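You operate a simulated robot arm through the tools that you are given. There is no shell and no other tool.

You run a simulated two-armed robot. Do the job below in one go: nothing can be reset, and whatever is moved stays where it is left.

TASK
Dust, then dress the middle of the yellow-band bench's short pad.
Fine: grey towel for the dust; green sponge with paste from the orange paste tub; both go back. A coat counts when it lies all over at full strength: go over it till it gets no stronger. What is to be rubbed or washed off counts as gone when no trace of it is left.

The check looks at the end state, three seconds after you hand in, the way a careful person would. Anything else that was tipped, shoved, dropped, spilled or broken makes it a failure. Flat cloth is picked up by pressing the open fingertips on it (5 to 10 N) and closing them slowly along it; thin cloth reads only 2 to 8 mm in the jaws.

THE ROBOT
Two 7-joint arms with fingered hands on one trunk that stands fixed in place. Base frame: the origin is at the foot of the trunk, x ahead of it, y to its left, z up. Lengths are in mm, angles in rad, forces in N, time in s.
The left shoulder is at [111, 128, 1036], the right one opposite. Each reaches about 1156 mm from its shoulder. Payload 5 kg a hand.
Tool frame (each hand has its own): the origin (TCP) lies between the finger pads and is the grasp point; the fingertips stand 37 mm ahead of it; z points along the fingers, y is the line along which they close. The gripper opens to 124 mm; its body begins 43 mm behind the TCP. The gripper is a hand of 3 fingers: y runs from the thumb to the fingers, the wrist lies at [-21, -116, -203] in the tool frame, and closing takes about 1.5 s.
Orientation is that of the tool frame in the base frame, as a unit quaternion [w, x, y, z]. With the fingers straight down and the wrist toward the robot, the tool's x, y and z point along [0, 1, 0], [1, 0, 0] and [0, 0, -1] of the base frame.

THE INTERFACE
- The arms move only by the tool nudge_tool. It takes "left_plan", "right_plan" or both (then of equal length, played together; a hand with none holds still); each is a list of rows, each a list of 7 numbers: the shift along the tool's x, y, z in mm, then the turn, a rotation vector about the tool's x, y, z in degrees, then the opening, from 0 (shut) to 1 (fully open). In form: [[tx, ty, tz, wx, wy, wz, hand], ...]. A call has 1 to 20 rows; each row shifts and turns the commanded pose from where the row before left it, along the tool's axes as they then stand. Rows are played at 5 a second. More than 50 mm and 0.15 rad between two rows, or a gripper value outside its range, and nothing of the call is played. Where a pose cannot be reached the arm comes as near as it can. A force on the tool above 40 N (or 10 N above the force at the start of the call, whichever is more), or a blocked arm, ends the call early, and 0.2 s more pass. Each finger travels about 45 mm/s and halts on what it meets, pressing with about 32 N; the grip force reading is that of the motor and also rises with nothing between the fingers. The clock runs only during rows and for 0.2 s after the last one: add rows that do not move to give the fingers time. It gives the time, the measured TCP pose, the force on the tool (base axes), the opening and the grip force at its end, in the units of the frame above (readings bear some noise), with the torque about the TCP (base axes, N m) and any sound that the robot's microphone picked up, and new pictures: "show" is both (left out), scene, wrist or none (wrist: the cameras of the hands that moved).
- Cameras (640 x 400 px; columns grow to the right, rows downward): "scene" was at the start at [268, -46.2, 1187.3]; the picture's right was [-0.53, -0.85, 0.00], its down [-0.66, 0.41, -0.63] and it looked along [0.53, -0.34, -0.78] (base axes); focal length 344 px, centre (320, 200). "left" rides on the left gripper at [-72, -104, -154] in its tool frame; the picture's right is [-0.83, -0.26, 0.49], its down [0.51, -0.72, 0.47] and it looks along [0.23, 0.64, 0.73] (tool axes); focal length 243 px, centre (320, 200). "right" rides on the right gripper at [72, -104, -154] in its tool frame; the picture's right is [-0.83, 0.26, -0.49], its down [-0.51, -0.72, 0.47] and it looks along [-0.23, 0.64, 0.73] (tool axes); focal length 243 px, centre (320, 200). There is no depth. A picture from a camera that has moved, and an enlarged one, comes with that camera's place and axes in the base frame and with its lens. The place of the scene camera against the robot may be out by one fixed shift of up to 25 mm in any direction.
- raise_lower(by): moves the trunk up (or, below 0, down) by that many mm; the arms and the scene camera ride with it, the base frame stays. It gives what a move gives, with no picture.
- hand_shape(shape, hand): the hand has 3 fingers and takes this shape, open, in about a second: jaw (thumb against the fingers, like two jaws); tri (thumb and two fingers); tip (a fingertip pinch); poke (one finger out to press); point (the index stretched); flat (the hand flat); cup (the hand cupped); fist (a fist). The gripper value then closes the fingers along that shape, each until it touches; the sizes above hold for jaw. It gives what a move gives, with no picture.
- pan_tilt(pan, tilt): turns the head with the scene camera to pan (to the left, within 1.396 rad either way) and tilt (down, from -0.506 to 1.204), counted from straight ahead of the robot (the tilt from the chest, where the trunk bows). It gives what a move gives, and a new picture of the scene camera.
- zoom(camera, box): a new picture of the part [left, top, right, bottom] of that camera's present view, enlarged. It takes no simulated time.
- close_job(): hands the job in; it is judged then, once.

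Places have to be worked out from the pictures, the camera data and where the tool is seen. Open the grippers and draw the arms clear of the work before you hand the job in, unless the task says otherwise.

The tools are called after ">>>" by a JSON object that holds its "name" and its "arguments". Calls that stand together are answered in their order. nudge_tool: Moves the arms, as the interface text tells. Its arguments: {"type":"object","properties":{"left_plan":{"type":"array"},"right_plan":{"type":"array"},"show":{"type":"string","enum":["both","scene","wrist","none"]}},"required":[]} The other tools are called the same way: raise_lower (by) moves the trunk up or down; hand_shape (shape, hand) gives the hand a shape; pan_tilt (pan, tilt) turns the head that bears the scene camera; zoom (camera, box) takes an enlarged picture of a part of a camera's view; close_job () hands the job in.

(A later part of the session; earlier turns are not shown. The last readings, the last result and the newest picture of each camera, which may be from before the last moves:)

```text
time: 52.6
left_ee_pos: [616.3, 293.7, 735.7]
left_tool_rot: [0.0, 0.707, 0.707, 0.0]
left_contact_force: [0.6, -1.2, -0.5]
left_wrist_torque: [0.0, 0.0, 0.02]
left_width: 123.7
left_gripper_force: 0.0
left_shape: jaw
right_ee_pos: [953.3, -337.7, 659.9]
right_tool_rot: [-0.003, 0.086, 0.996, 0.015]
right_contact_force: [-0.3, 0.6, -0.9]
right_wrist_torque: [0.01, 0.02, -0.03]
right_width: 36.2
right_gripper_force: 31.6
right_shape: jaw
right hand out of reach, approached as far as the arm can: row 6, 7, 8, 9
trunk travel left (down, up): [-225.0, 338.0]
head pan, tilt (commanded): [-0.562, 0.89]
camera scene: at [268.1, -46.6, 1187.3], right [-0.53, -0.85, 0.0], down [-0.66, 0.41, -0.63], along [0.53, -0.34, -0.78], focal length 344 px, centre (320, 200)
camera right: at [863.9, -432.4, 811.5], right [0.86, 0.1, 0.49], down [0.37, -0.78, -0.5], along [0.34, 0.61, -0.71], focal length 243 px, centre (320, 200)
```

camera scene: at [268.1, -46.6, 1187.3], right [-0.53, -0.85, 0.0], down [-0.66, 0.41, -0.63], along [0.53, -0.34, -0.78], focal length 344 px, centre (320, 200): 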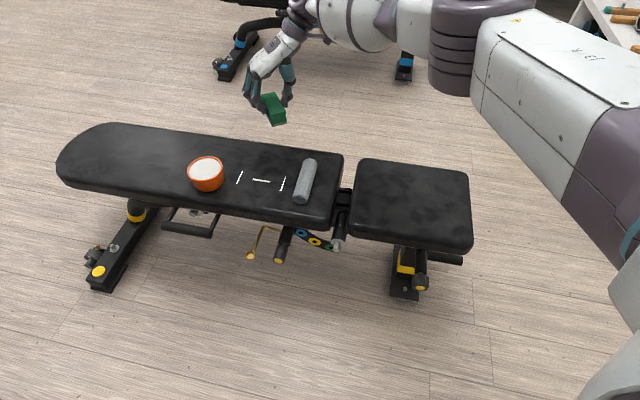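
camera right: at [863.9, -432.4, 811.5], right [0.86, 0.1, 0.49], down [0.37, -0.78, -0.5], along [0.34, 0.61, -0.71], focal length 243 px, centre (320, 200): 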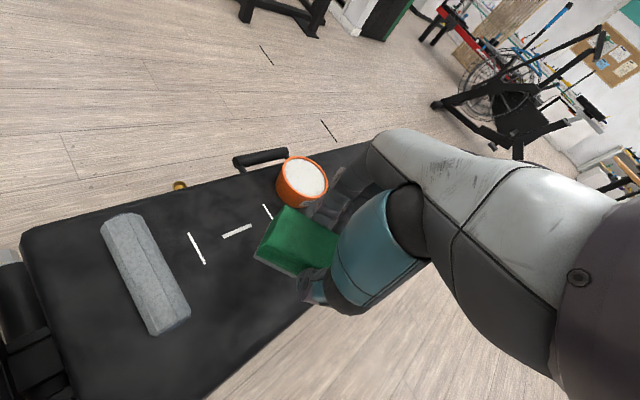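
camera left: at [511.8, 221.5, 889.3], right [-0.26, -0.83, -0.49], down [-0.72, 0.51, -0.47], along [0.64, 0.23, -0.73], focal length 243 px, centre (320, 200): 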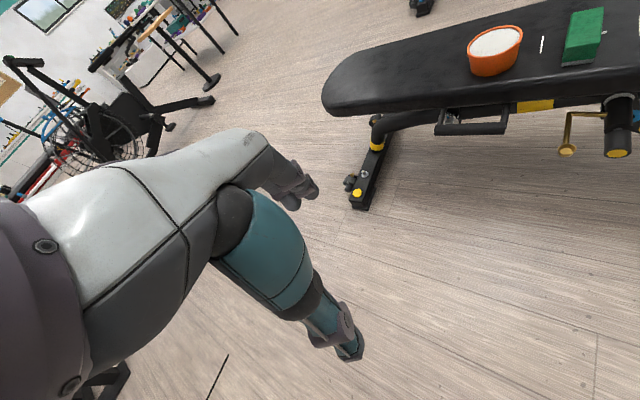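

The commanded pose is clipped at each unreachable row, and I'm now at the arm's outer limit, at yaw 80°. I'll retreat to a comfortable spot at about yaw 60° before approaching the tub again.

>>> {"name": "nudge_tool", "arguments": {"right_plan": [[26, 28, 0, 0, 0, 0, 0.15], [26, 28, 0, 0, 0, 0, 0.15], [26, 28, 0, 0, 0, 0, 0.15], [0, 0, 0, 0, 0, 6.7, 0.15], [0, 0, 0, 0, 0, 6.7, 0.15], [0, 0, 0, 0, 0, 6.7, 0.15], [0, 0, 0, 0, 0, 0, 0.15]]}}

```text
time: 54.2
left_ee_pos: [616.7, 294.8, 736.7]
left_tool_rot: [0.0, 0.707, 0.707, 0.0]
left_contact_force: [-0.7, 0.5, -0.3]
left_wrist_torque: [-0.01, -0.03, 0.01]
left_width: 123.8
left_gripper_force: 0.0
left_shape: jaw
right_ee_pos: [890.6, -242.1, 662.4]
right_tool_rot: [-0.007, 0.259, 0.966, 0.015]
right_contact_force: [0.7, -0.2, -0.9]
right_wrist_torque: [-0.01, 0.02, -0.01]
right_width: 36.2
right_gripper_force: 31.9
right_shape: jaw
trunk travel left (down, up): [-225.0, 338.0]
head pan, tilt (commanded): [-0.562, 0.89]
camera scene: at [268.4, -46.3, 1187.2], right [-0.53, -0.85, 0.0], down [-0.66, 0.41, -0.63], along [0.53, -0.34, -0.78], focal length 344 px, centre (320, 200)
camera right: at [776.4, -300.6, 815.9], right [0.85, -0.2, 0.48], down [0.08, -0.86, -0.5], along [0.52, 0.46, -0.72], focal length 243 px, centre (320, 200)
```

scene: 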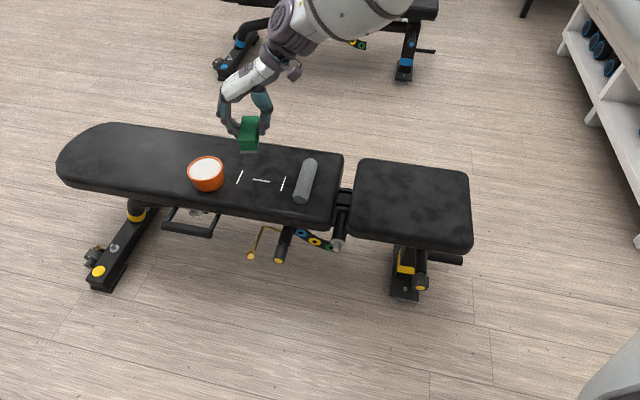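
right: 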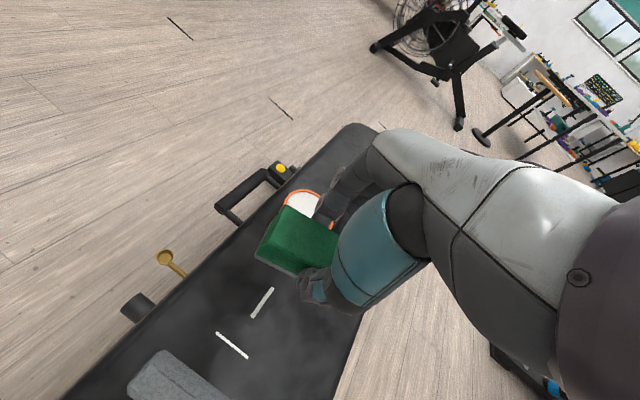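

At yaw 60° the hand is comfortable again, with a slight 2° tilt. I'll level it and step toward the tub at this height, watching whether any row is out of reach.

>>> {"name": "nudge_tool", "arguments": {"right_plan": [[0, 0, 0, 1.47, -1.24, 0, 0.15], [-3, 35, 0, 0, 0, 0, 0.15], [-3, 35, 0, 0, 0, 0, 0.15], [-3, 35, 0, 0, 0, 0, 0.15], [0, 0, 0, 0, 0, 0, 0.15]]}}

```text
time: 55.4
left_ee_pos: [615.5, 294.3, 737.5]
left_tool_rot: [0.0, 0.707, 0.707, 0.0]
left_contact_force: [0.0, 0.1, 0.4]
left_wrist_torque: [0.0, -0.04, -0.01]
left_width: 123.7
left_gripper_force: 0.0
left_shape: jaw
right_ee_pos: [950.1, -155.3, 663.7]
right_tool_rot: [0.001, 0.258, 0.966, -0.001]
right_contact_force: [-0.1, 0.3, -0.4]
right_wrist_torque: [-0.03, 0.0, 0.02]
right_width: 35.5
right_gripper_force: 32.2
right_shape: jaw
trunk travel left (down, up): [-225.0, 338.0]
head pan, tilt (commanded): [-0.562, 0.89]
camera scene: at [266.5, -45.7, 1187.8], right [-0.53, -0.85, 0.0], down [-0.66, 0.41, -0.63], along [0.53, -0.34, -0.78], focal length 344 px, centre (320, 200)
camera right: at [835.5, -208.7, 818.5], right [0.85, -0.19, 0.5], down [0.08, -0.88, -0.47], along [0.52, 0.44, -0.73], focal length 243 px, centre (320, 200)
```

scene: 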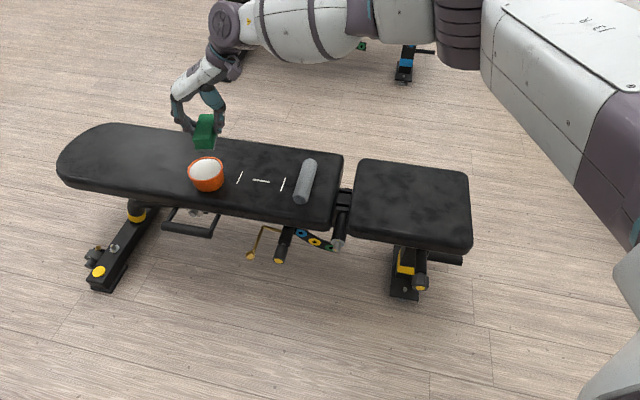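
right: 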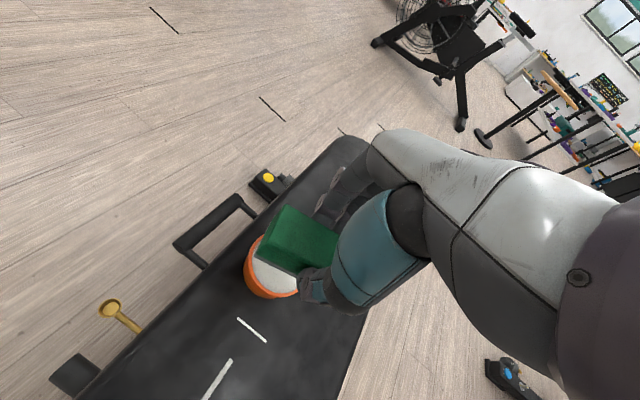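

No row was out of reach at this yaw. One more step to get over the tub's centre.

>>> {"name": "nudge_tool", "arguments": {"right_plan": [[-1.5, 16, 0, 0, 0, 0, 0.15], [-1.5, 16, 0, 0, 0, 0, 0.15], [0, 0, 0, 0, 0, 0, 0.15]]}}

>>> {"name": "zoom", "arguments": {"camera": "right", "box": [200, 150, 360, 350]}}

>>> {"name": "zoom", "arguments": {"camera": "left", "box": [430, 0, 590, 100]}}

```text
time: 56.2
left_ee_pos: [617.3, 293.8, 735.0]
left_tool_rot: [0.0, 0.707, 0.707, 0.0]
left_contact_force: [-0.4, 1.0, 0.3]
left_wrist_torque: [-0.03, -0.01, -0.02]
left_width: 123.4
left_gripper_force: 0.0
left_shape: jaw
right_ee_pos: [955.8, -149.8, 662.1]
right_tool_rot: [0.0, 0.258, 0.966, -0.001]
right_contact_force: [0.0, -0.1, -0.2]
right_wrist_torque: [-0.05, -0.01, 0.01]
right_width: 35.3
right_gripper_force: 31.9
right_shape: jaw
right hand out of reach, approached as far as the arm can: row 1, 2
trunk travel left (down, up): [-225.0, 338.0]
head pan, tilt (commanded): [-0.562, 0.89]
camera scene: at [268.5, -46.4, 1187.1], right [-0.53, -0.85, 0.0], down [-0.66, 0.41, -0.63], along [0.53, -0.34, -0.78], focal length 344 px, centre (320, 200)
camera right: at [840.9, -205.6, 816.4], right [0.85, -0.19, 0.49], down [0.08, -0.88, -0.47], along [0.52, 0.44, -0.73], focal length 243 px, centre (320, 200)
```

scene: 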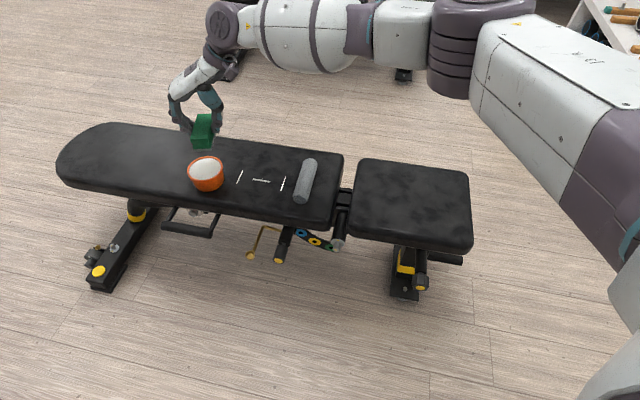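
right: 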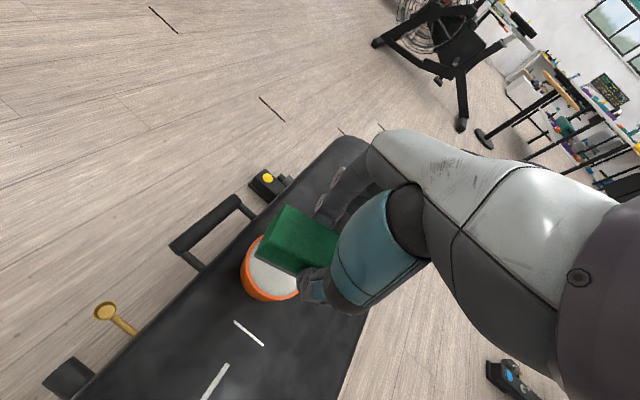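

```text
2.00 times, centred on (280, 250) of right
camera zoom: at [840.9, -205.6, 816.4], right [0.85, -0.19, 0.49], down [0.08, -0.88, -0.47], along [0.52, 0.44, -0.73], focal length 485 px, centre (400, 100)
```

zoom: 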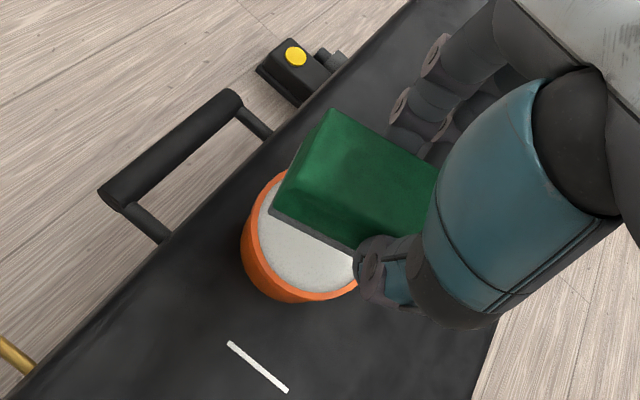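

```text
4.00 times, centred on (510, 50) of left
camera zoom: at [512.1, 221.2, 889.1], right [-0.26, -0.83, -0.49], down [-0.72, 0.51, -0.47], along [0.64, 0.23, -0.73], focal length 970 px, centre (-440, 800)
```

zoom: 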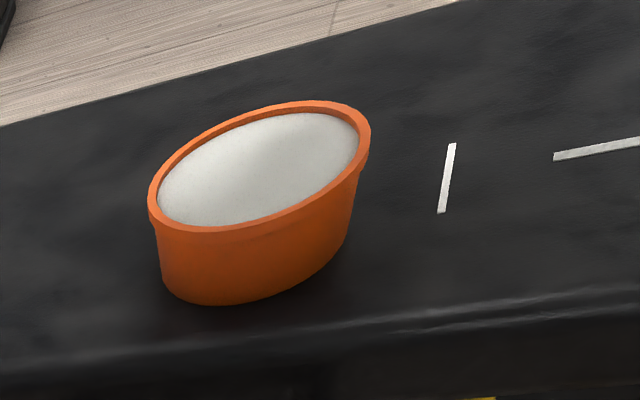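

At this yaw the arm stops at (956,-150), so the shoulder is too high for reaching far and low. I'll back both hands up by 200 mm and then lower the trunk by the same amount, which shortens the reach to the tub.

>>> {"name": "nudge_tool", "arguments": {"left_plan": [[0, 0, -40, 0, 0, 0, 1], [0, 0, -40, 0, 0, 0, 1], [0, 0, -40, 0, 0, 0, 1], [0, 0, -40, 0, 0, 0, 1], [0, 0, -40, 0, 0, 0, 1], [0, 0, 0, 0, 0, 0, 1]], "right_plan": [[3.2, -25, -40, 0, 0, 0, 0.15], [3.2, -25, -40, 0, 0, 0, 0.15], [3.2, -25, -40, 0, 0, 0, 0.15], [3.2, -25, -40, 0, 0, 0, 0.15], [3.2, -25, -40, 0, 0, 0, 0.15], [0, 0, 0, 0, 0, 0, 0.15]], "show": "scene"}}

```text
time: 57.6
left_ee_pos: [614.2, 297.4, 933.7]
left_tool_rot: [-0.001, 0.707, 0.707, -0.001]
left_contact_force: [-0.5, 0.2, -0.7]
left_wrist_torque: [0.01, 0.01, -0.03]
left_width: 124.0
left_gripper_force: 0.0
left_shape: jaw
right_ee_pos: [878.2, -252.9, 861.8]
right_tool_rot: [-0.001, 0.258, 0.966, -0.002]
right_contact_force: [0.0, 0.4, -1.8]
right_wrist_torque: [0.02, 0.04, 0.02]
right_width: 35.5
right_gripper_force: 31.9
right_shape: jaw
trunk travel left (down, up): [-225.0, 338.0]
head pan, tilt (commanded): [-0.562, 0.89]
camera scene: at [270.1, -46.4, 1186.6], right [-0.53, -0.85, 0.0], down [-0.66, 0.41, -0.63], along [0.53, -0.34, -0.78], focal length 344 px, centre (320, 200)
```

scene: 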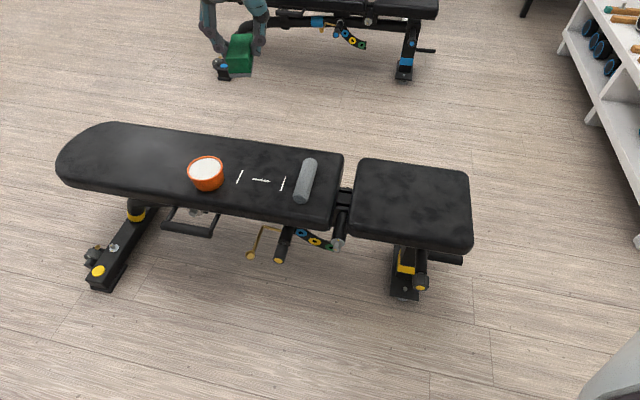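

Both hands are up and the bench is undisturbed. Lowering the trunk 200 mm.

>>> {"name": "raise_lower", "arguments": {"by": -200}}

```text
time: 59.8
left_ee_pos: [615.7, 295.2, 737.1]
left_tool_rot: [0.0, 0.708, 0.707, 0.0]
left_contact_force: [-0.4, 0.5, -0.4]
left_wrist_torque: [-0.01, -0.03, 0.04]
left_width: 123.6
left_gripper_force: 0.0
left_shape: jaw
right_ee_pos: [879.1, -251.9, 663.5]
right_tool_rot: [0.002, 0.258, 0.966, 0.0]
right_contact_force: [-0.5, -1.1, -1.5]
right_wrist_torque: [-0.01, 0.01, 0.02]
right_width: 35.9
right_gripper_force: 31.9
right_shape: jaw
trunk travel left (down, up): [-25.0, 538.0]
head pan, tilt (commanded): [-0.562, 0.89]
```

The trunk is down 200 mm and the hand is at z 663. Now moving over the tub's centre.

>>> {"name": "nudge_tool", "arguments": {"right_plan": [[-3.2, 30.5, 4, 0, 0, 0, 0.15], [-3.2, 30.5, 4, 0, 0, 0, 0.15], [-3.2, 30.5, 4, 0, 0, 0, 0.15], [-3.2, 30.5, 4, 0, 0, 0, 0.15], [-3.2, 30.5, 4, 0, 0, 0, 0.15], [0, 0, 0, 0, 0, 0, 0.15]]}}

>>> {"name": "zoom", "arguments": {"camera": "right", "box": [200, 150, 360, 350]}}

>>> {"name": "zoom", "arguments": {"camera": "left", "box": [430, 0, 590, 100]}}

```text
time: 61.2
left_ee_pos: [615.0, 295.8, 736.0]
left_tool_rot: [0.0, 0.707, 0.707, 0.001]
left_contact_force: [0.2, -0.4, -0.1]
left_wrist_torque: [-0.01, -0.03, -0.01]
left_width: 123.8
left_gripper_force: 0.0
left_shape: jaw
right_ee_pos: [967.8, -126.6, 643.9]
right_tool_rot: [0.002, 0.258, 0.966, -0.001]
right_contact_force: [-0.7, 0.5, -0.3]
right_wrist_torque: [0.0, 0.02, 0.01]
right_width: 35.4
right_gripper_force: 32.1
right_shape: jaw
trunk travel left (down, up): [-25.0, 538.0]
head pan, tilt (commanded): [-0.562, 0.89]
camera scene: at [338.1, -45.9, 965.9], right [-0.53, -0.85, 0.0], down [-0.66, 0.41, -0.63], along [0.53, -0.34, -0.78], focal length 344 px, centre (320, 200)
camera right: at [853.2, -179.9, 798.6], right [0.85, -0.19, 0.49], down [0.08, -0.88, -0.47], along [0.52, 0.44, -0.73], focal length 243 px, centre (320, 200)
```

scene: 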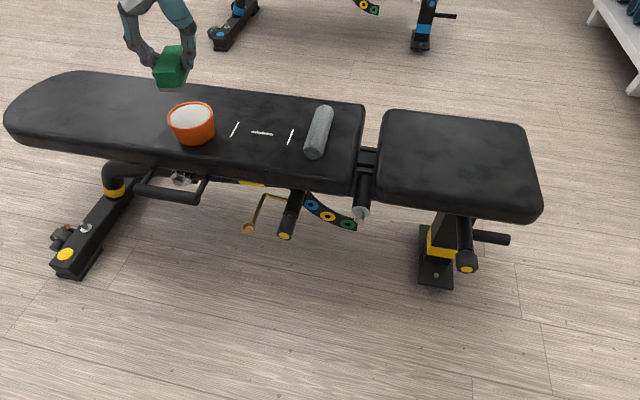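
right: 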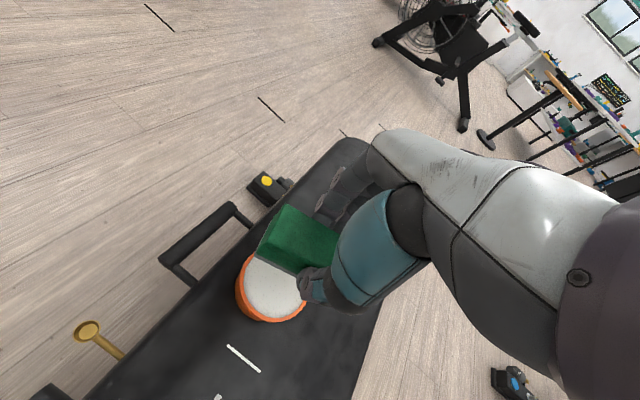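

```text
2.00 times, centred on (280, 250) of right
camera zoom: at [853.2, -179.9, 798.6], right [0.85, -0.19, 0.49], down [0.08, -0.88, -0.47], along [0.52, 0.44, -0.73], focal length 485 px, centre (400, 100)
```

zoom: 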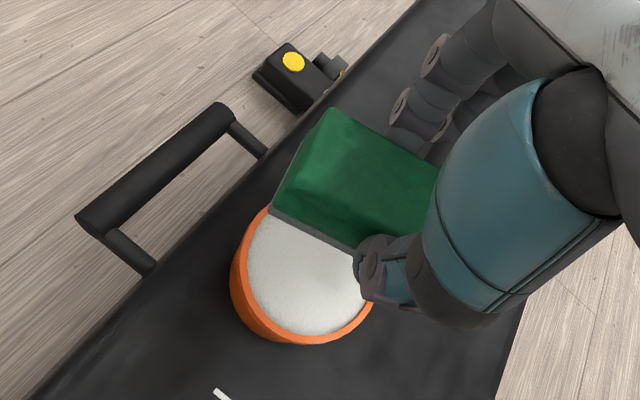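

```text
4.00 times, centred on (510, 50) of left
camera zoom: at [510.5, 222.4, 889.2], right [-0.26, -0.83, -0.49], down [-0.72, 0.51, -0.47], along [0.64, 0.23, -0.73], focal length 970 px, centre (-440, 800)
```

zoom: 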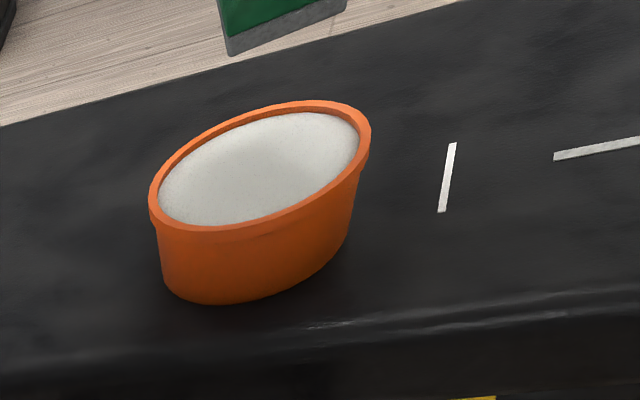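

The tub centre is reached with no trouble. Now I'll tilt the near end of the sponge down 14° and come down to just above the rim.

>>> {"name": "nudge_tool", "arguments": {"right_plan": [[0, 0, 0, 0, -7, 0, 0.15], [0, 0, 0, 0, -7, 0, 0.15], [0, 0, 0, 0, 0, 0, 0.15]]}}

>>> {"name": "zoom", "arguments": {"camera": "scene", "box": [100, 0, 260, 160]}}

>>> {"name": "zoom", "arguments": {"camera": "left", "box": [430, 0, 590, 100]}}

>>> {"name": "zoom", "arguments": {"camera": "right", "box": [180, 180, 340, 340]}}

```text
time: 62.0
left_ee_pos: [615.9, 295.2, 734.9]
left_tool_rot: [0.0, 0.707, 0.707, 0.0]
left_contact_force: [0.1, -0.5, -0.3]
left_wrist_torque: [-0.02, -0.03, 0.01]
left_width: 123.8
left_gripper_force: 0.0
left_shape: jaw
right_ee_pos: [968.0, -127.2, 643.8]
right_tool_rot: [0.119, 0.256, 0.959, -0.033]
right_contact_force: [0.0, 0.6, -0.1]
right_wrist_torque: [0.0, 0.03, 0.01]
right_width: 35.6
right_gripper_force: 32.7
right_shape: jaw
trunk travel left (down, up): [-25.0, 538.0]
head pan, tilt (commanded): [-0.562, 0.89]
camera scene: at [338.6, -46.2, 965.7], right [-0.53, -0.85, 0.0], down [-0.66, 0.41, -0.63], along [0.53, -0.34, -0.78], focal length 344 px, centre (320, 200)
camera right: at [822.8, -163.7, 774.7], right [0.72, -0.11, 0.68], down [0.17, -0.93, -0.33], along [0.67, 0.35, -0.65], focal length 243 px, centre (320, 200)
```

scene: 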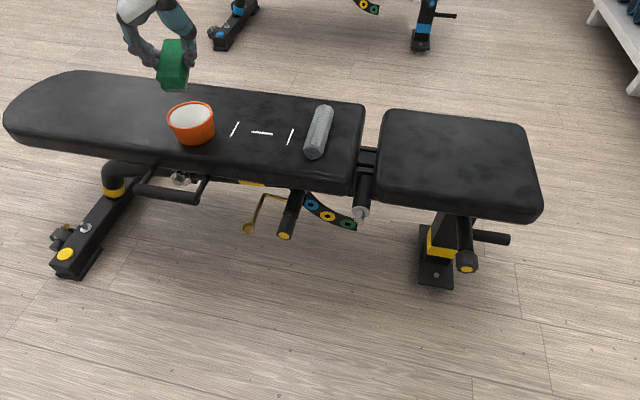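
right: 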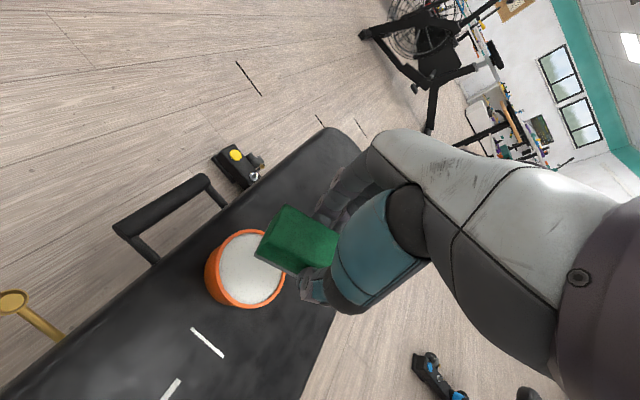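

```text
2.50 times, centred on (180, 80) of scene
camera zoom: at [338.6, -46.2, 965.7], right [-0.53, -0.85, 0.0], down [-0.66, 0.41, -0.63], along [0.53, -0.34, -0.78], focal length 860 px, centre (670, 500)
```

zoom: 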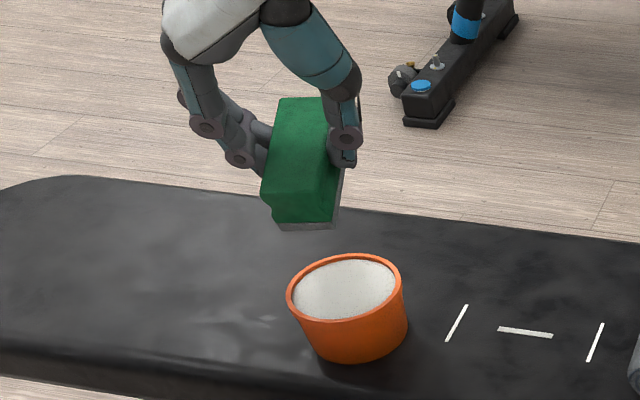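

```text
4.00 times, centred on (510, 50) of left
camera zoom: at [511.0, 222.1, 888.9], right [-0.26, -0.83, -0.49], down [-0.72, 0.51, -0.47], along [0.64, 0.23, -0.73], focal length 970 px, centre (-440, 800)
```

zoom: 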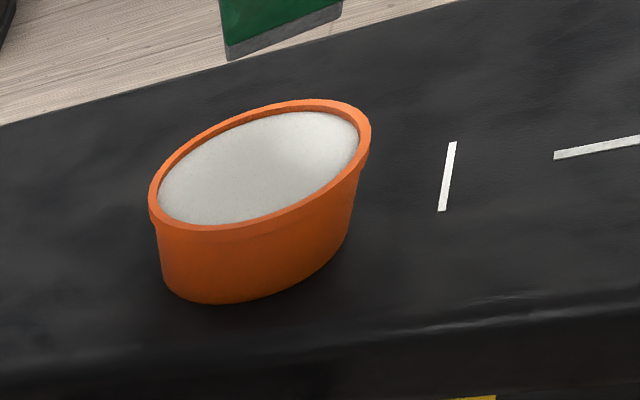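

```text
2.50 times, centred on (260, 260) of right
camera zoom: at [822.8, -163.7, 774.7], right [0.72, -0.11, 0.68], down [0.17, -0.93, -0.33], along [0.67, 0.35, -0.65], focal length 606 px, centre (470, 50)
```

zoom: 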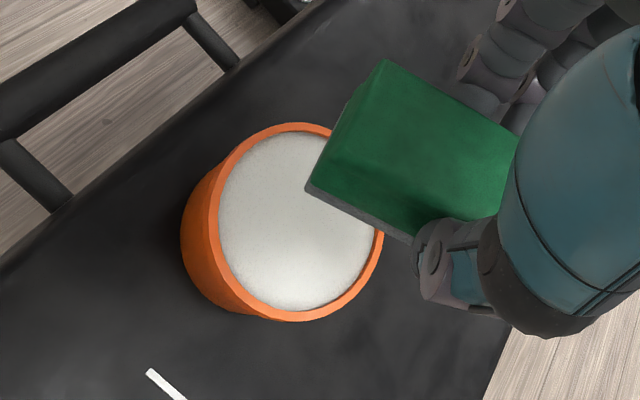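

The tilt is in and the position holds over the tub. Descending vertically, with the shift split along the tilted axes, until the low edge is just above the rim.

>>> {"name": "nudge_tool", "arguments": {"right_plan": [[5.6, 0, 22.3, 0, 0, 0, 0.15], [5.6, 0, 22.3, 0, 0, 0, 0.15], [5.1, 0, 20.4, 0, 0, 0, 0.15], [0, 0, 0, 0, 0, 0, 0.15]]}}

>>> {"name": "zoom", "arguments": {"camera": "scene", "box": [140, 50, 250, 160]}}

>>> {"name": "zoom", "arguments": {"camera": "left", "box": [430, 0, 590, 100]}}

>>> {"name": "zoom", "arguments": {"camera": "right", "box": [180, 180, 340, 340]}}

```text
time: 63.0
left_ee_pos: [615.0, 295.2, 735.5]
left_tool_rot: [0.0, 0.707, 0.707, 0.0]
left_contact_force: [-1.0, 0.5, -0.6]
left_wrist_torque: [0.03, -0.01, -0.03]
left_width: 123.8
left_gripper_force: 0.1
left_shape: jaw
right_ee_pos: [968.3, -127.1, 577.4]
right_tool_rot: [0.119, 0.256, 0.959, -0.032]
right_contact_force: [0.1, 0.0, -0.6]
right_wrist_torque: [0.0, 0.01, 0.02]
right_width: 35.4
right_gripper_force: 31.8
right_shape: jaw
trunk travel left (down, up): [-25.0, 538.0]
head pan, tilt (commanded): [-0.562, 0.89]
camera scene: at [338.4, -46.1, 965.8], right [-0.53, -0.85, 0.0], down [-0.66, 0.41, -0.63], along [0.53, -0.34, -0.78], focal length 344 px, centre (320, 200)
camera right: at [822.9, -163.9, 707.9], right [0.72, -0.11, 0.68], down [0.17, -0.93, -0.33], along [0.67, 0.35, -0.65], focal length 243 px, centre (320, 200)
```

scene: 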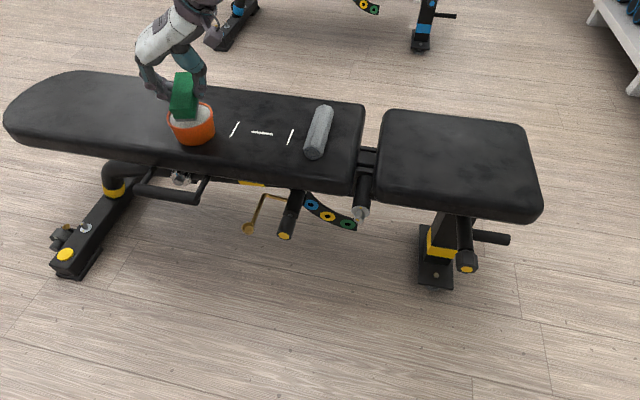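
right: 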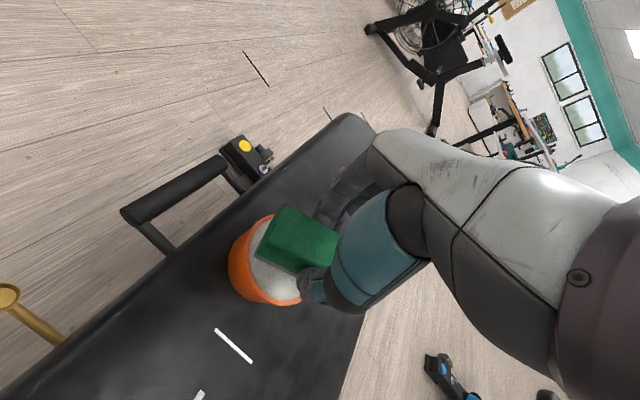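

```text
3.64 times, centred on (195, 105) of scene
camera zoom: at [338.4, -46.1, 965.8], right [-0.53, -0.85, 0.0], down [-0.66, 0.41, -0.63], along [0.53, -0.34, -0.78], focal length 1252 px, centre (774, 546)
```

zoom: 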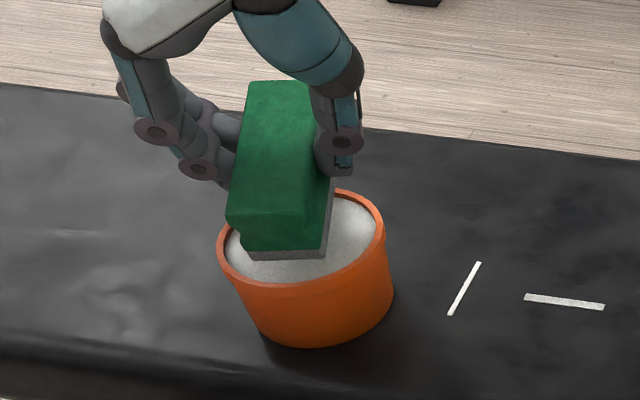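

```text
4.00 times, centred on (510, 50) of left
camera zoom: at [510.8, 222.1, 889.1], right [-0.26, -0.83, -0.49], down [-0.72, 0.51, -0.47], along [0.64, 0.23, -0.73], focal length 970 px, centre (-440, 800)
```

zoom: 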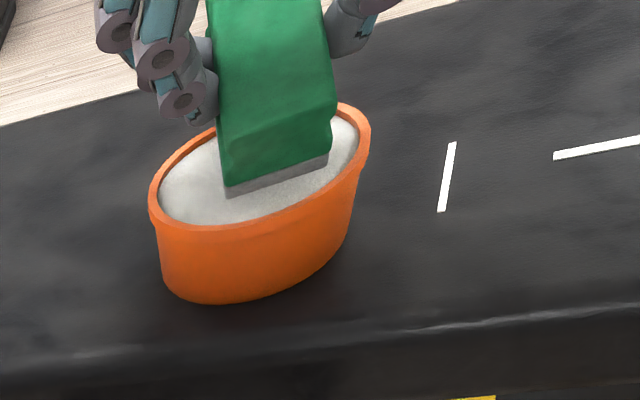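

```text
2.50 times, centred on (260, 260) of right
camera zoom: at [822.9, -163.9, 707.9], right [0.72, -0.11, 0.68], down [0.17, -0.93, -0.33], along [0.67, 0.35, -0.65], focal length 606 px, centre (470, 50)
```

zoom: 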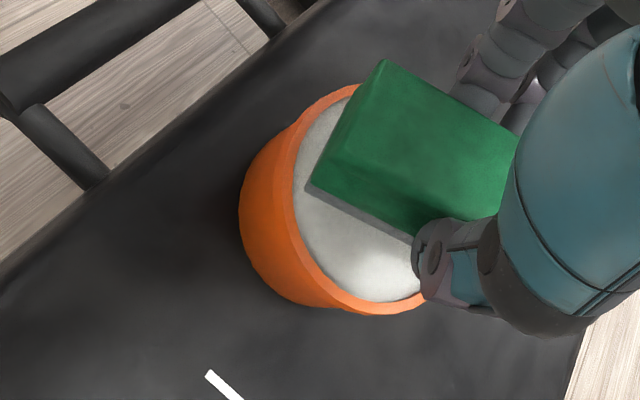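

The low end hangs well inside the rim, about 15 mm above the paste by my estimate. Lowering it 16 mm and looking.

>>> {"name": "nudge_tool", "arguments": {"right_plan": [[2, 0, 7.8, 0, 0, 0, 0.15], [1.2, 0, 4.9, 0, 0, 0, 0.15], [0.7, 0, 2.9, 0, 0, 0, 0.15], [0, 0, 0, 0, 0, 0, 0.15]], "show": "none"}}

>>> {"name": "zoom", "arguments": {"camera": "scene", "box": [140, 50, 250, 160]}}

>>> {"name": "zoom", "arguments": {"camera": "left", "box": [430, 0, 590, 100]}}

>>> {"name": "zoom", "arguments": {"camera": "right", "box": [180, 180, 340, 340]}}

```text
time: 64.0
left_ee_pos: [614.9, 296.2, 735.3]
left_tool_rot: [0.0, 0.707, 0.707, 0.001]
left_contact_force: [0.3, 1.1, -0.4]
left_wrist_torque: [0.0, -0.04, 0.01]
left_width: 123.8
left_gripper_force: 0.0
left_shape: jaw
right_ee_pos: [969.8, -127.2, 560.7]
right_tool_rot: [0.119, 0.257, 0.959, -0.032]
right_contact_force: [2.8, -1.2, 6.6]
right_wrist_torque: [0.11, -0.03, -0.05]
right_width: 35.5
right_gripper_force: 32.2
right_shape: jaw
trunk travel left (down, up): [-25.0, 538.0]
head pan, tilt (commanded): [-0.562, 0.89]
```

```text
3.64 times, centred on (195, 105) of scene
camera zoom: at [338.1, -46.2, 965.9], right [-0.53, -0.85, 0.0], down [-0.66, 0.41, -0.63], along [0.53, -0.34, -0.78], focal length 1252 px, centre (774, 546)
```

zoom: 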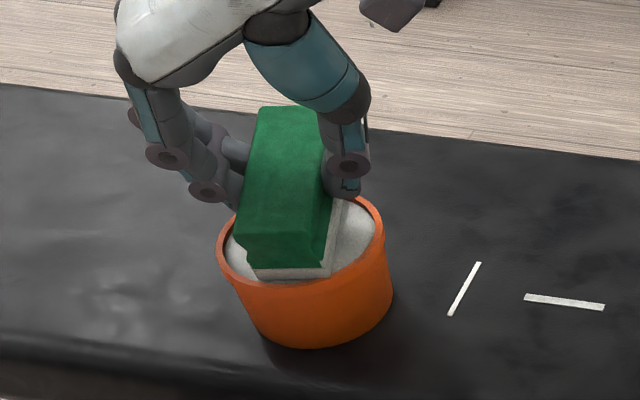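

```text
4.00 times, centred on (510, 50) of left
camera zoom: at [510.5, 222.0, 889.2], right [-0.26, -0.83, -0.49], down [-0.72, 0.51, -0.47], along [0.64, 0.23, -0.73], focal length 970 px, centre (-440, 800)
```

zoom: 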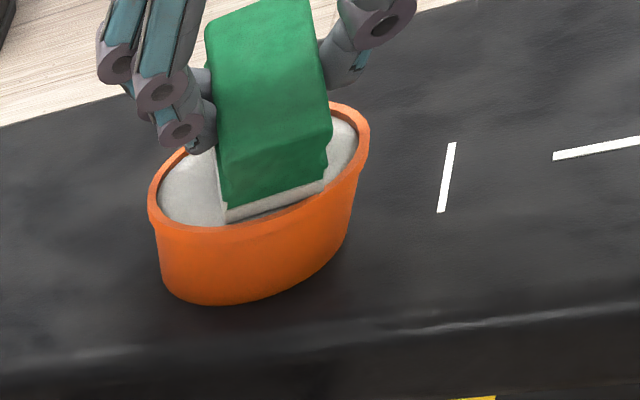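

```text
2.50 times, centred on (260, 260) of right
camera zoom: at [824.0, -164.0, 692.3], right [0.72, -0.11, 0.68], down [0.17, -0.93, -0.33], along [0.67, 0.35, -0.65], focal length 606 px, centre (470, 50)
```

zoom: 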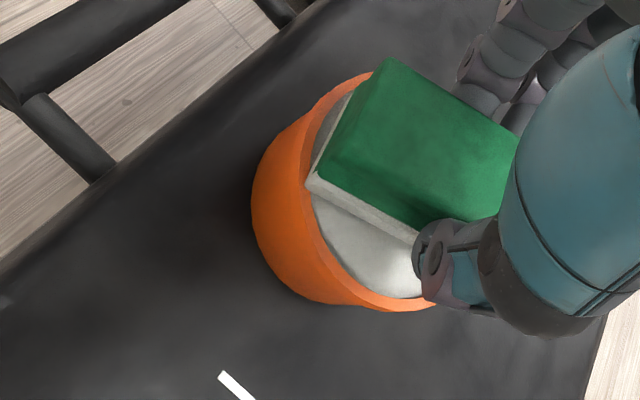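

The sponge touched the paste (6.6 N) and its grey layer has turned white, so it is loaded. I'll hold a moment, then lift straight off.

>>> {"name": "nudge_tool", "arguments": {"right_plan": [[0, 0, 0, 0, 0, 0, 0.15], [0, 0, 0, 0, 0, 0, 0.15], [-1.2, 0, -4.9, 0, 0, 0, 0.15], [-3.6, 0, -14.6, 0, 0, 0, 0.15], [-7.3, 0, -29, 0, 0, 0, 0.15], [-7.3, 0, -29, 0, 0, 0, 0.15], [0, 0, 0, 0, 0, 0, 0.15]]}}

>>> {"name": "zoom", "arguments": {"camera": "scene", "box": [120, 10, 250, 160]}}

>>> {"name": "zoom", "arguments": {"camera": "left", "box": [430, 0, 590, 100]}}

```text
time: 65.6
left_ee_pos: [615.7, 295.2, 735.1]
left_tool_rot: [0.0, 0.707, 0.707, 0.0]
left_contact_force: [-0.6, -0.2, -0.2]
left_wrist_torque: [0.01, -0.03, 0.01]
left_width: 123.7
left_gripper_force: 0.1
left_shape: jaw
right_ee_pos: [968.4, -127.2, 641.1]
right_tool_rot: [0.118, 0.256, 0.959, -0.032]
right_contact_force: [-0.8, 0.2, -1.3]
right_wrist_torque: [0.01, 0.02, 0.01]
right_width: 35.4
right_gripper_force: 32.5
right_shape: jaw
trunk travel left (down, up): [-25.0, 538.0]
head pan, tilt (commanded): [-0.562, 0.89]
camera scene: at [338.9, -46.3, 965.5], right [-0.53, -0.85, 0.0], down [-0.66, 0.41, -0.63], along [0.53, -0.34, -0.78], focal length 344 px, centre (320, 200)
camera right: at [823.9, -163.7, 771.9], right [0.73, -0.11, 0.68], down [0.17, -0.93, -0.33], along [0.67, 0.35, -0.65], focal length 243 px, centre (320, 200)
```

scene: 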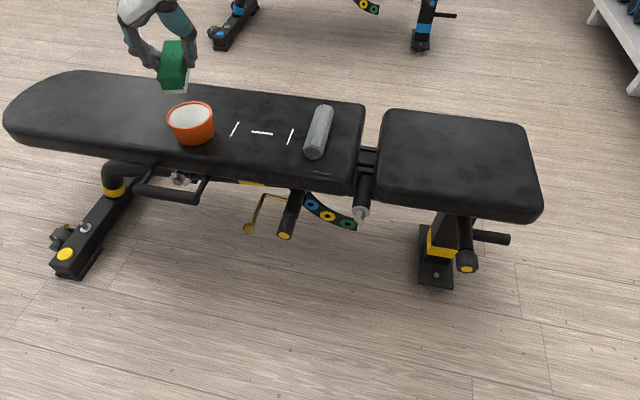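
right: 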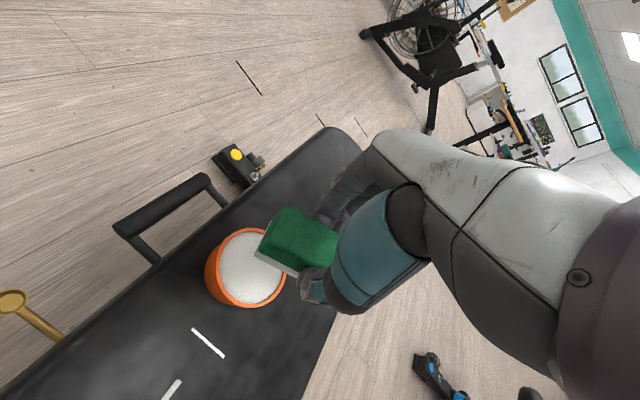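

```text
2.67 times, centred on (185, 85) of scene
camera zoom: at [338.9, -46.3, 965.5], right [-0.53, -0.85, 0.0], down [-0.66, 0.41, -0.63], along [0.53, -0.34, -0.78], focal length 918 px, centre (680, 507)
```

zoom: 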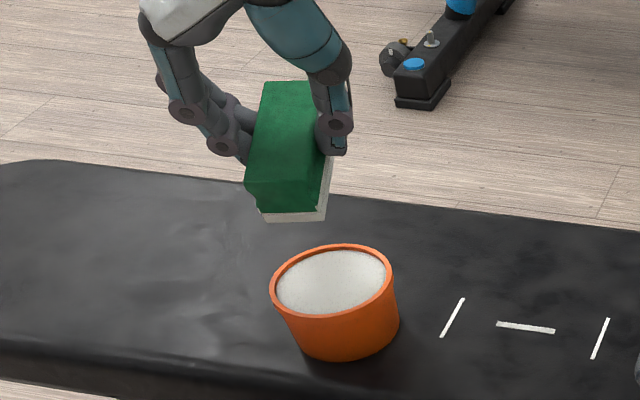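

```text
4.00 times, centred on (510, 50) of left
camera zoom: at [511.3, 222.0, 888.7], right [-0.26, -0.83, -0.49], down [-0.72, 0.51, -0.47], along [0.64, 0.23, -0.73], focal length 970 px, centre (-440, 800)
```

zoom: 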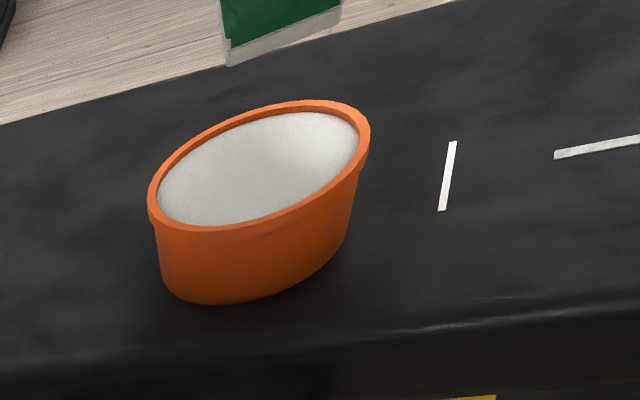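

The sponge's base is white with paste and the tub hasn't moved. I'll level the hand, turn back to the bench's yaw and carry the sponge toward the short pad.

>>> {"name": "nudge_tool", "arguments": {"right_plan": [[0, 0, 0, 0, 7, 0, 0.15], [0, 0, 0, 0, 7, 0, 0.15], [0, 0, 0, 0, 0, 7.2, 0.15], [0, 0, 0, 0, 0, 7.2, 0.15], [-1.9, -42, 0, 0, 0, 0, 0.15], [-1.9, -42, 0, 0, 0, 0, 0.15], [-1.9, -42, 0, 0, 0, 0, 0.15], [-1.9, -42, 0, 0, 0, 0, 0.15], [-1.9, -42, 0, 0, 0, 0, 0.15], [-1.9, -42, 0, 0, 0, 0, 0.15], [-1.9, -42, 0, 0, 0, 0, 0.15], [-1.9, -42, 0, 0, 0, 0, 0.15], [-1.9, -42, 0, 0, 0, 0, 0.15], [0, 0, 0, 0, 0, 0, 0.15]]}}

```text
time: 68.6
left_ee_pos: [615.8, 294.7, 735.5]
left_tool_rot: [0.0, 0.706, 0.708, 0.0]
left_contact_force: [0.4, 0.0, -0.9]
left_wrist_torque: [0.0, -0.01, 0.01]
left_width: 123.7
left_gripper_force: 0.0
left_shape: jaw
right_ee_pos: [715.7, -411.0, 640.0]
right_tool_rot: [0.001, 0.377, 0.926, 0.0]
right_contact_force: [0.1, -0.1, -0.3]
right_wrist_torque: [0.02, -0.01, 0.03]
right_width: 35.5
right_gripper_force: 31.7
right_shape: jaw
trunk travel left (down, up): [-25.0, 538.0]
head pan, tilt (commanded): [-0.562, 0.89]
camera scene: at [338.8, -46.3, 965.6], right [-0.53, -0.85, 0.0], down [-0.66, 0.41, -0.63], along [0.53, -0.34, -0.78], focal length 344 px, centre (320, 200)
camera right: at [590.9, -434.0, 793.7], right [0.78, -0.39, 0.49], down [-0.14, -0.87, -0.47], along [0.61, 0.3, -0.73], focal length 243 px, centre (320, 200)
```

scene: 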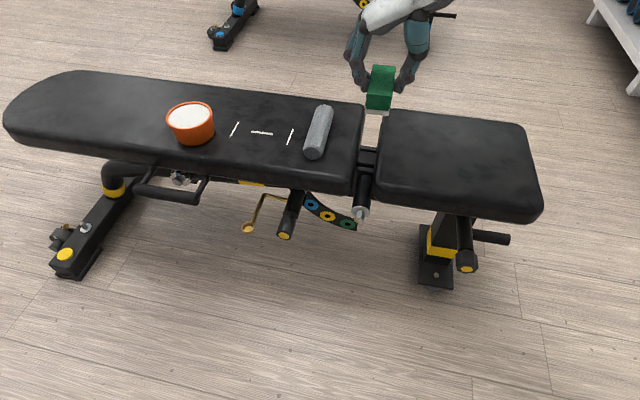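
right: 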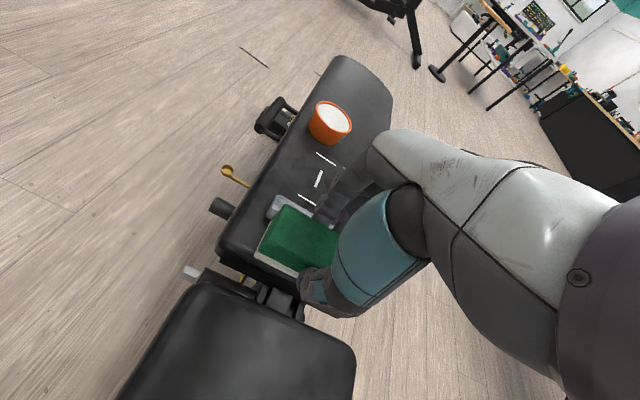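

The sponge is carrying its paste with no drips. I'll move over the patch area and come down to about 8 mm above the pad.

>>> {"name": "nudge_tool", "arguments": {"right_plan": [[2.1, -37.6, 0, 0, 0, 0, 0.15], [2.1, -37.6, 0, 0, 0, 0, 0.15], [2.1, -37.6, 0, 0, 0, 0, 0.15], [2.1, -37.6, 0, 0, 0, 0, 0.15], [0, 0, 30, 0, 0, 0, 0.15], [0, 0, 30, 0, 0, 0, 0.15], [0, 0, 30, 0, 0, 0, 0.15], [0, 0, 25, 0, 0, 0, 0.15], [0, 0, 10, 0, 0, 0, 0.15], [0, 0, 0, 0, 0, 0, 0.15]]}}

>>> {"name": "zoom", "arguments": {"camera": "scene", "box": [360, 80, 560, 230]}}

```text
time: 70.8
left_ee_pos: [614.4, 295.3, 736.1]
left_tool_rot: [0.001, 0.706, 0.708, -0.001]
left_contact_force: [0.7, -0.6, 0.8]
left_wrist_torque: [0.01, 0.02, 0.02]
left_width: 123.9
left_gripper_force: 0.0
left_shape: jaw
right_ee_pos: [607.4, -511.3, 515.3]
right_tool_rot: [0.002, 0.377, 0.926, -0.001]
right_contact_force: [0.3, 0.1, -0.6]
right_wrist_torque: [0.0, 0.01, 0.02]
right_width: 35.6
right_gripper_force: 32.1
right_shape: jaw
trunk travel left (down, up): [-25.0, 538.0]
head pan, tilt (commanded): [-0.562, 0.89]
camera scene: at [338.6, -46.2, 965.7], right [-0.53, -0.85, 0.0], down [-0.66, 0.41, -0.63], along [0.53, -0.34, -0.78], focal length 344 px, centre (320, 200)
camera right: at [482.3, -534.9, 668.7], right [0.78, -0.39, 0.49], down [-0.14, -0.87, -0.47], along [0.61, 0.3, -0.73], focal length 243 px, centre (320, 200)
```

scene: 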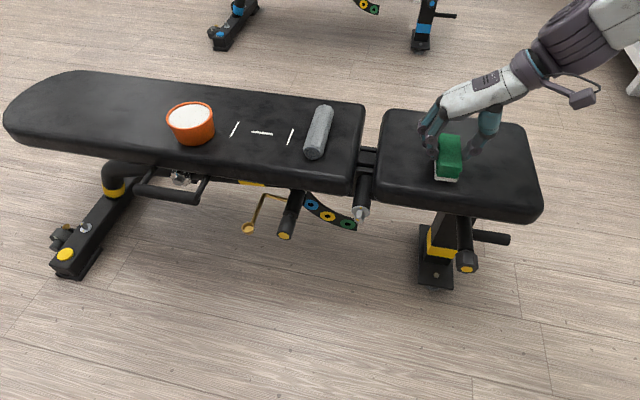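
right: 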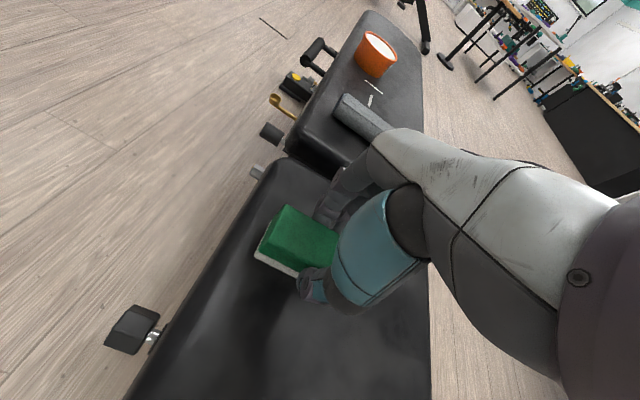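

```text
2.67 times, centred on (460, 155) of scene
camera zoom: at [338.6, -46.2, 965.7], right [-0.53, -0.85, 0.0], down [-0.66, 0.41, -0.63], along [0.53, -0.34, -0.78], focal length 918 px, centre (-53, 320)
```

zoom: 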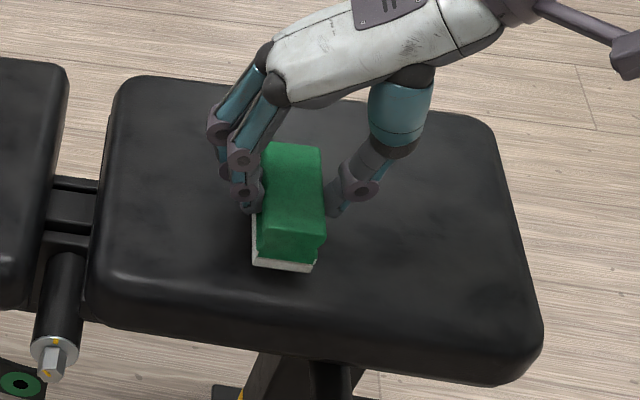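

Over the patch area at z 515 with no contact. Creeping down until I get a light touch.

>>> {"name": "nudge_tool", "arguments": {"right_plan": [[0, 0, 3, 0, 0, 0, 0.15], [0, 0, 3, 0, 0, 0, 0.15], [0, 0, 1.5, 0, 0, 0, 0.15], [0, 0, 1.5, 0, 0, 0, 0.15], [0, 0, 0, 0, 0, 0, 0.15]], "show": "none"}}

```text
time: 72.0
left_ee_pos: [615.6, 295.5, 734.9]
left_tool_rot: [0.001, 0.707, 0.707, 0.0]
left_contact_force: [-0.2, 0.3, -0.8]
left_wrist_torque: [0.0, 0.0, -0.01]
left_width: 123.8
left_gripper_force: 0.1
left_shape: jaw
right_ee_pos: [605.1, -511.8, 504.4]
right_tool_rot: [0.002, 0.378, 0.926, 0.0]
right_contact_force: [-0.5, -0.2, 1.0]
right_wrist_torque: [-0.01, -0.02, -0.02]
right_width: 36.0
right_gripper_force: 31.7
right_shape: jaw
trunk travel left (down, up): [-25.0, 538.0]
head pan, tilt (commanded): [-0.562, 0.89]
```

Only about 1 N so far. A little lower.

>>> {"name": "nudge_tool", "arguments": {"right_plan": [[0, 0, 1.2, 0, 0, 0, 0.15], [0, 0, 1.2, 0, 0, 0, 0.15], [0, 0, 0, 0, 0, 0, 0.15]], "show": "none"}}

```text
time: 72.8
left_ee_pos: [615.5, 295.5, 735.7]
left_tool_rot: [0.001, 0.707, 0.707, 0.0]
left_contact_force: [-0.1, -0.7, -0.3]
left_wrist_torque: [0.02, 0.0, 0.0]
left_width: 123.7
left_gripper_force: 0.0
left_shape: jaw
right_ee_pos: [605.8, -510.7, 503.9]
right_tool_rot: [0.002, 0.377, 0.926, -0.001]
right_contact_force: [0.5, -3.0, 16.6]
right_wrist_torque: [-0.02, -0.11, -0.02]
right_width: 36.1
right_gripper_force: 32.5
right_shape: jaw
trunk travel left (down, up): [-25.0, 538.0]
head pan, tilt (commanded): [-0.562, 0.89]
```

Contact with about 17 N. I'll ease off slightly and make a first stroke across the patch.

>>> {"name": "nudge_tool", "arguments": {"right_plan": [[0, -8, -0.8, 0, 0, 0, 0.15], [0, -10, 0, 0, 0, 0, 0.15], [0, -10, 0, 0, 0, 0, 0.15], [0, -10, 0, 0, 0, 0, 0.15], [0, -10, 0, 0, 0, 0, 0.15], [0, -8, 0, 0, 0, 0, 0.15], [0, 0, 0, 0, 0, 0, 0.15]]}}

>>> {"name": "zoom", "arguments": {"camera": "scene", "box": [360, 80, 560, 230]}}

>>> {"name": "zoom", "arguments": {"camera": "right", "box": [200, 140, 400, 340]}}

```text
time: 74.4
left_ee_pos: [615.0, 295.8, 736.2]
left_tool_rot: [0.0, 0.707, 0.707, 0.0]
left_contact_force: [-0.1, -0.2, 0.2]
left_wrist_torque: [0.0, -0.01, -0.03]
left_width: 123.7
left_gripper_force: 0.1
left_shape: jaw
right_ee_pos: [567.6, -551.2, 505.3]
right_tool_rot: [0.002, 0.377, 0.926, -0.001]
right_contact_force: [4.4, 6.4, 9.3]
right_wrist_torque: [0.33, -0.3, 0.03]
right_width: 36.5
right_gripper_force: 31.6
right_shape: jaw
trunk travel left (down, up): [-25.0, 538.0]
head pan, tilt (commanded): [-0.562, 0.89]
camera scene: at [338.3, -45.4, 965.8], right [-0.53, -0.85, 0.0], down [-0.66, 0.41, -0.63], along [0.53, -0.34, -0.78], focal length 344 px, centre (320, 200)
camera right: at [442.0, -574.5, 658.4], right [0.78, -0.39, 0.5], down [-0.14, -0.87, -0.47], along [0.62, 0.29, -0.73], focal length 243 px, centre (320, 200)
```

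scene: 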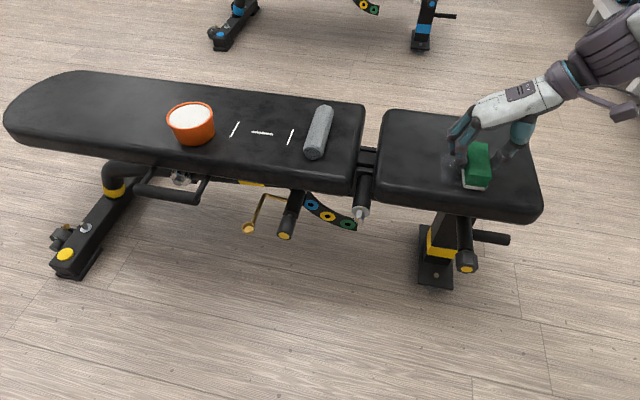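
right: 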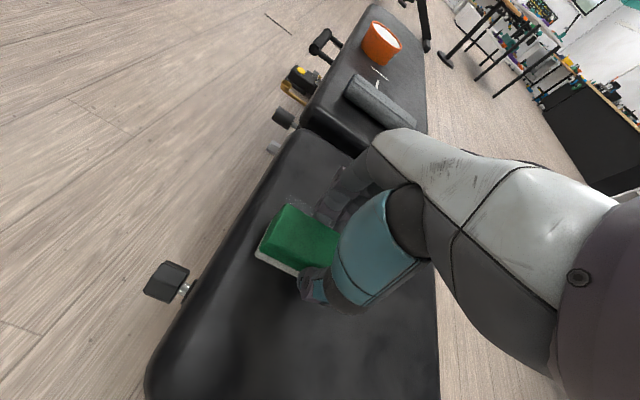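

```text
2.67 times, centred on (460, 155) of scene
camera zoom: at [338.3, -45.4, 965.8], right [-0.53, -0.85, 0.0], down [-0.66, 0.41, -0.63], along [0.53, -0.34, -0.78], focal length 918 px, centre (-53, 320)
```

zoom: 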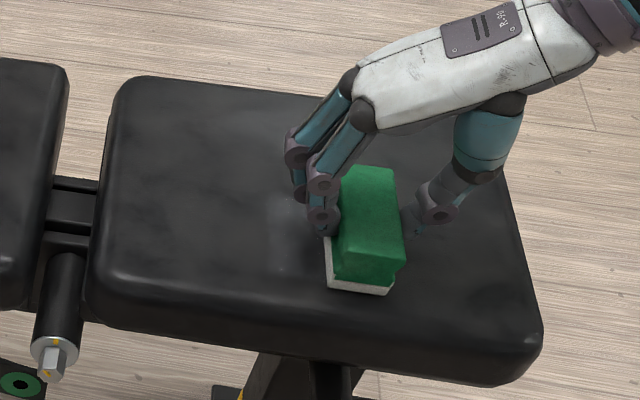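

```text
2.00 times, centred on (300, 240) of right
camera zoom: at [442.0, -574.5, 658.4], right [0.78, -0.39, 0.5], down [-0.14, -0.87, -0.47], along [0.62, 0.29, -0.73], focal length 485 px, centre (360, 120)
```

zoom: 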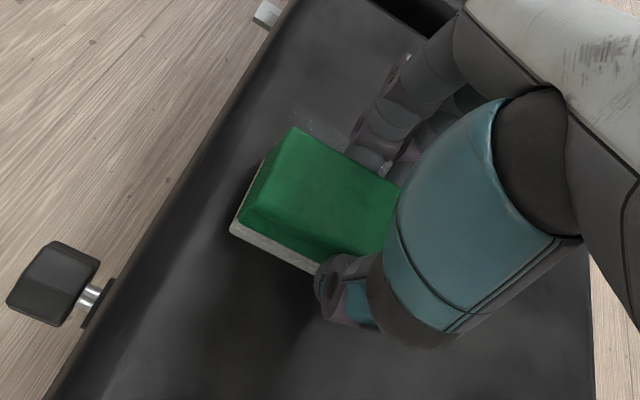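

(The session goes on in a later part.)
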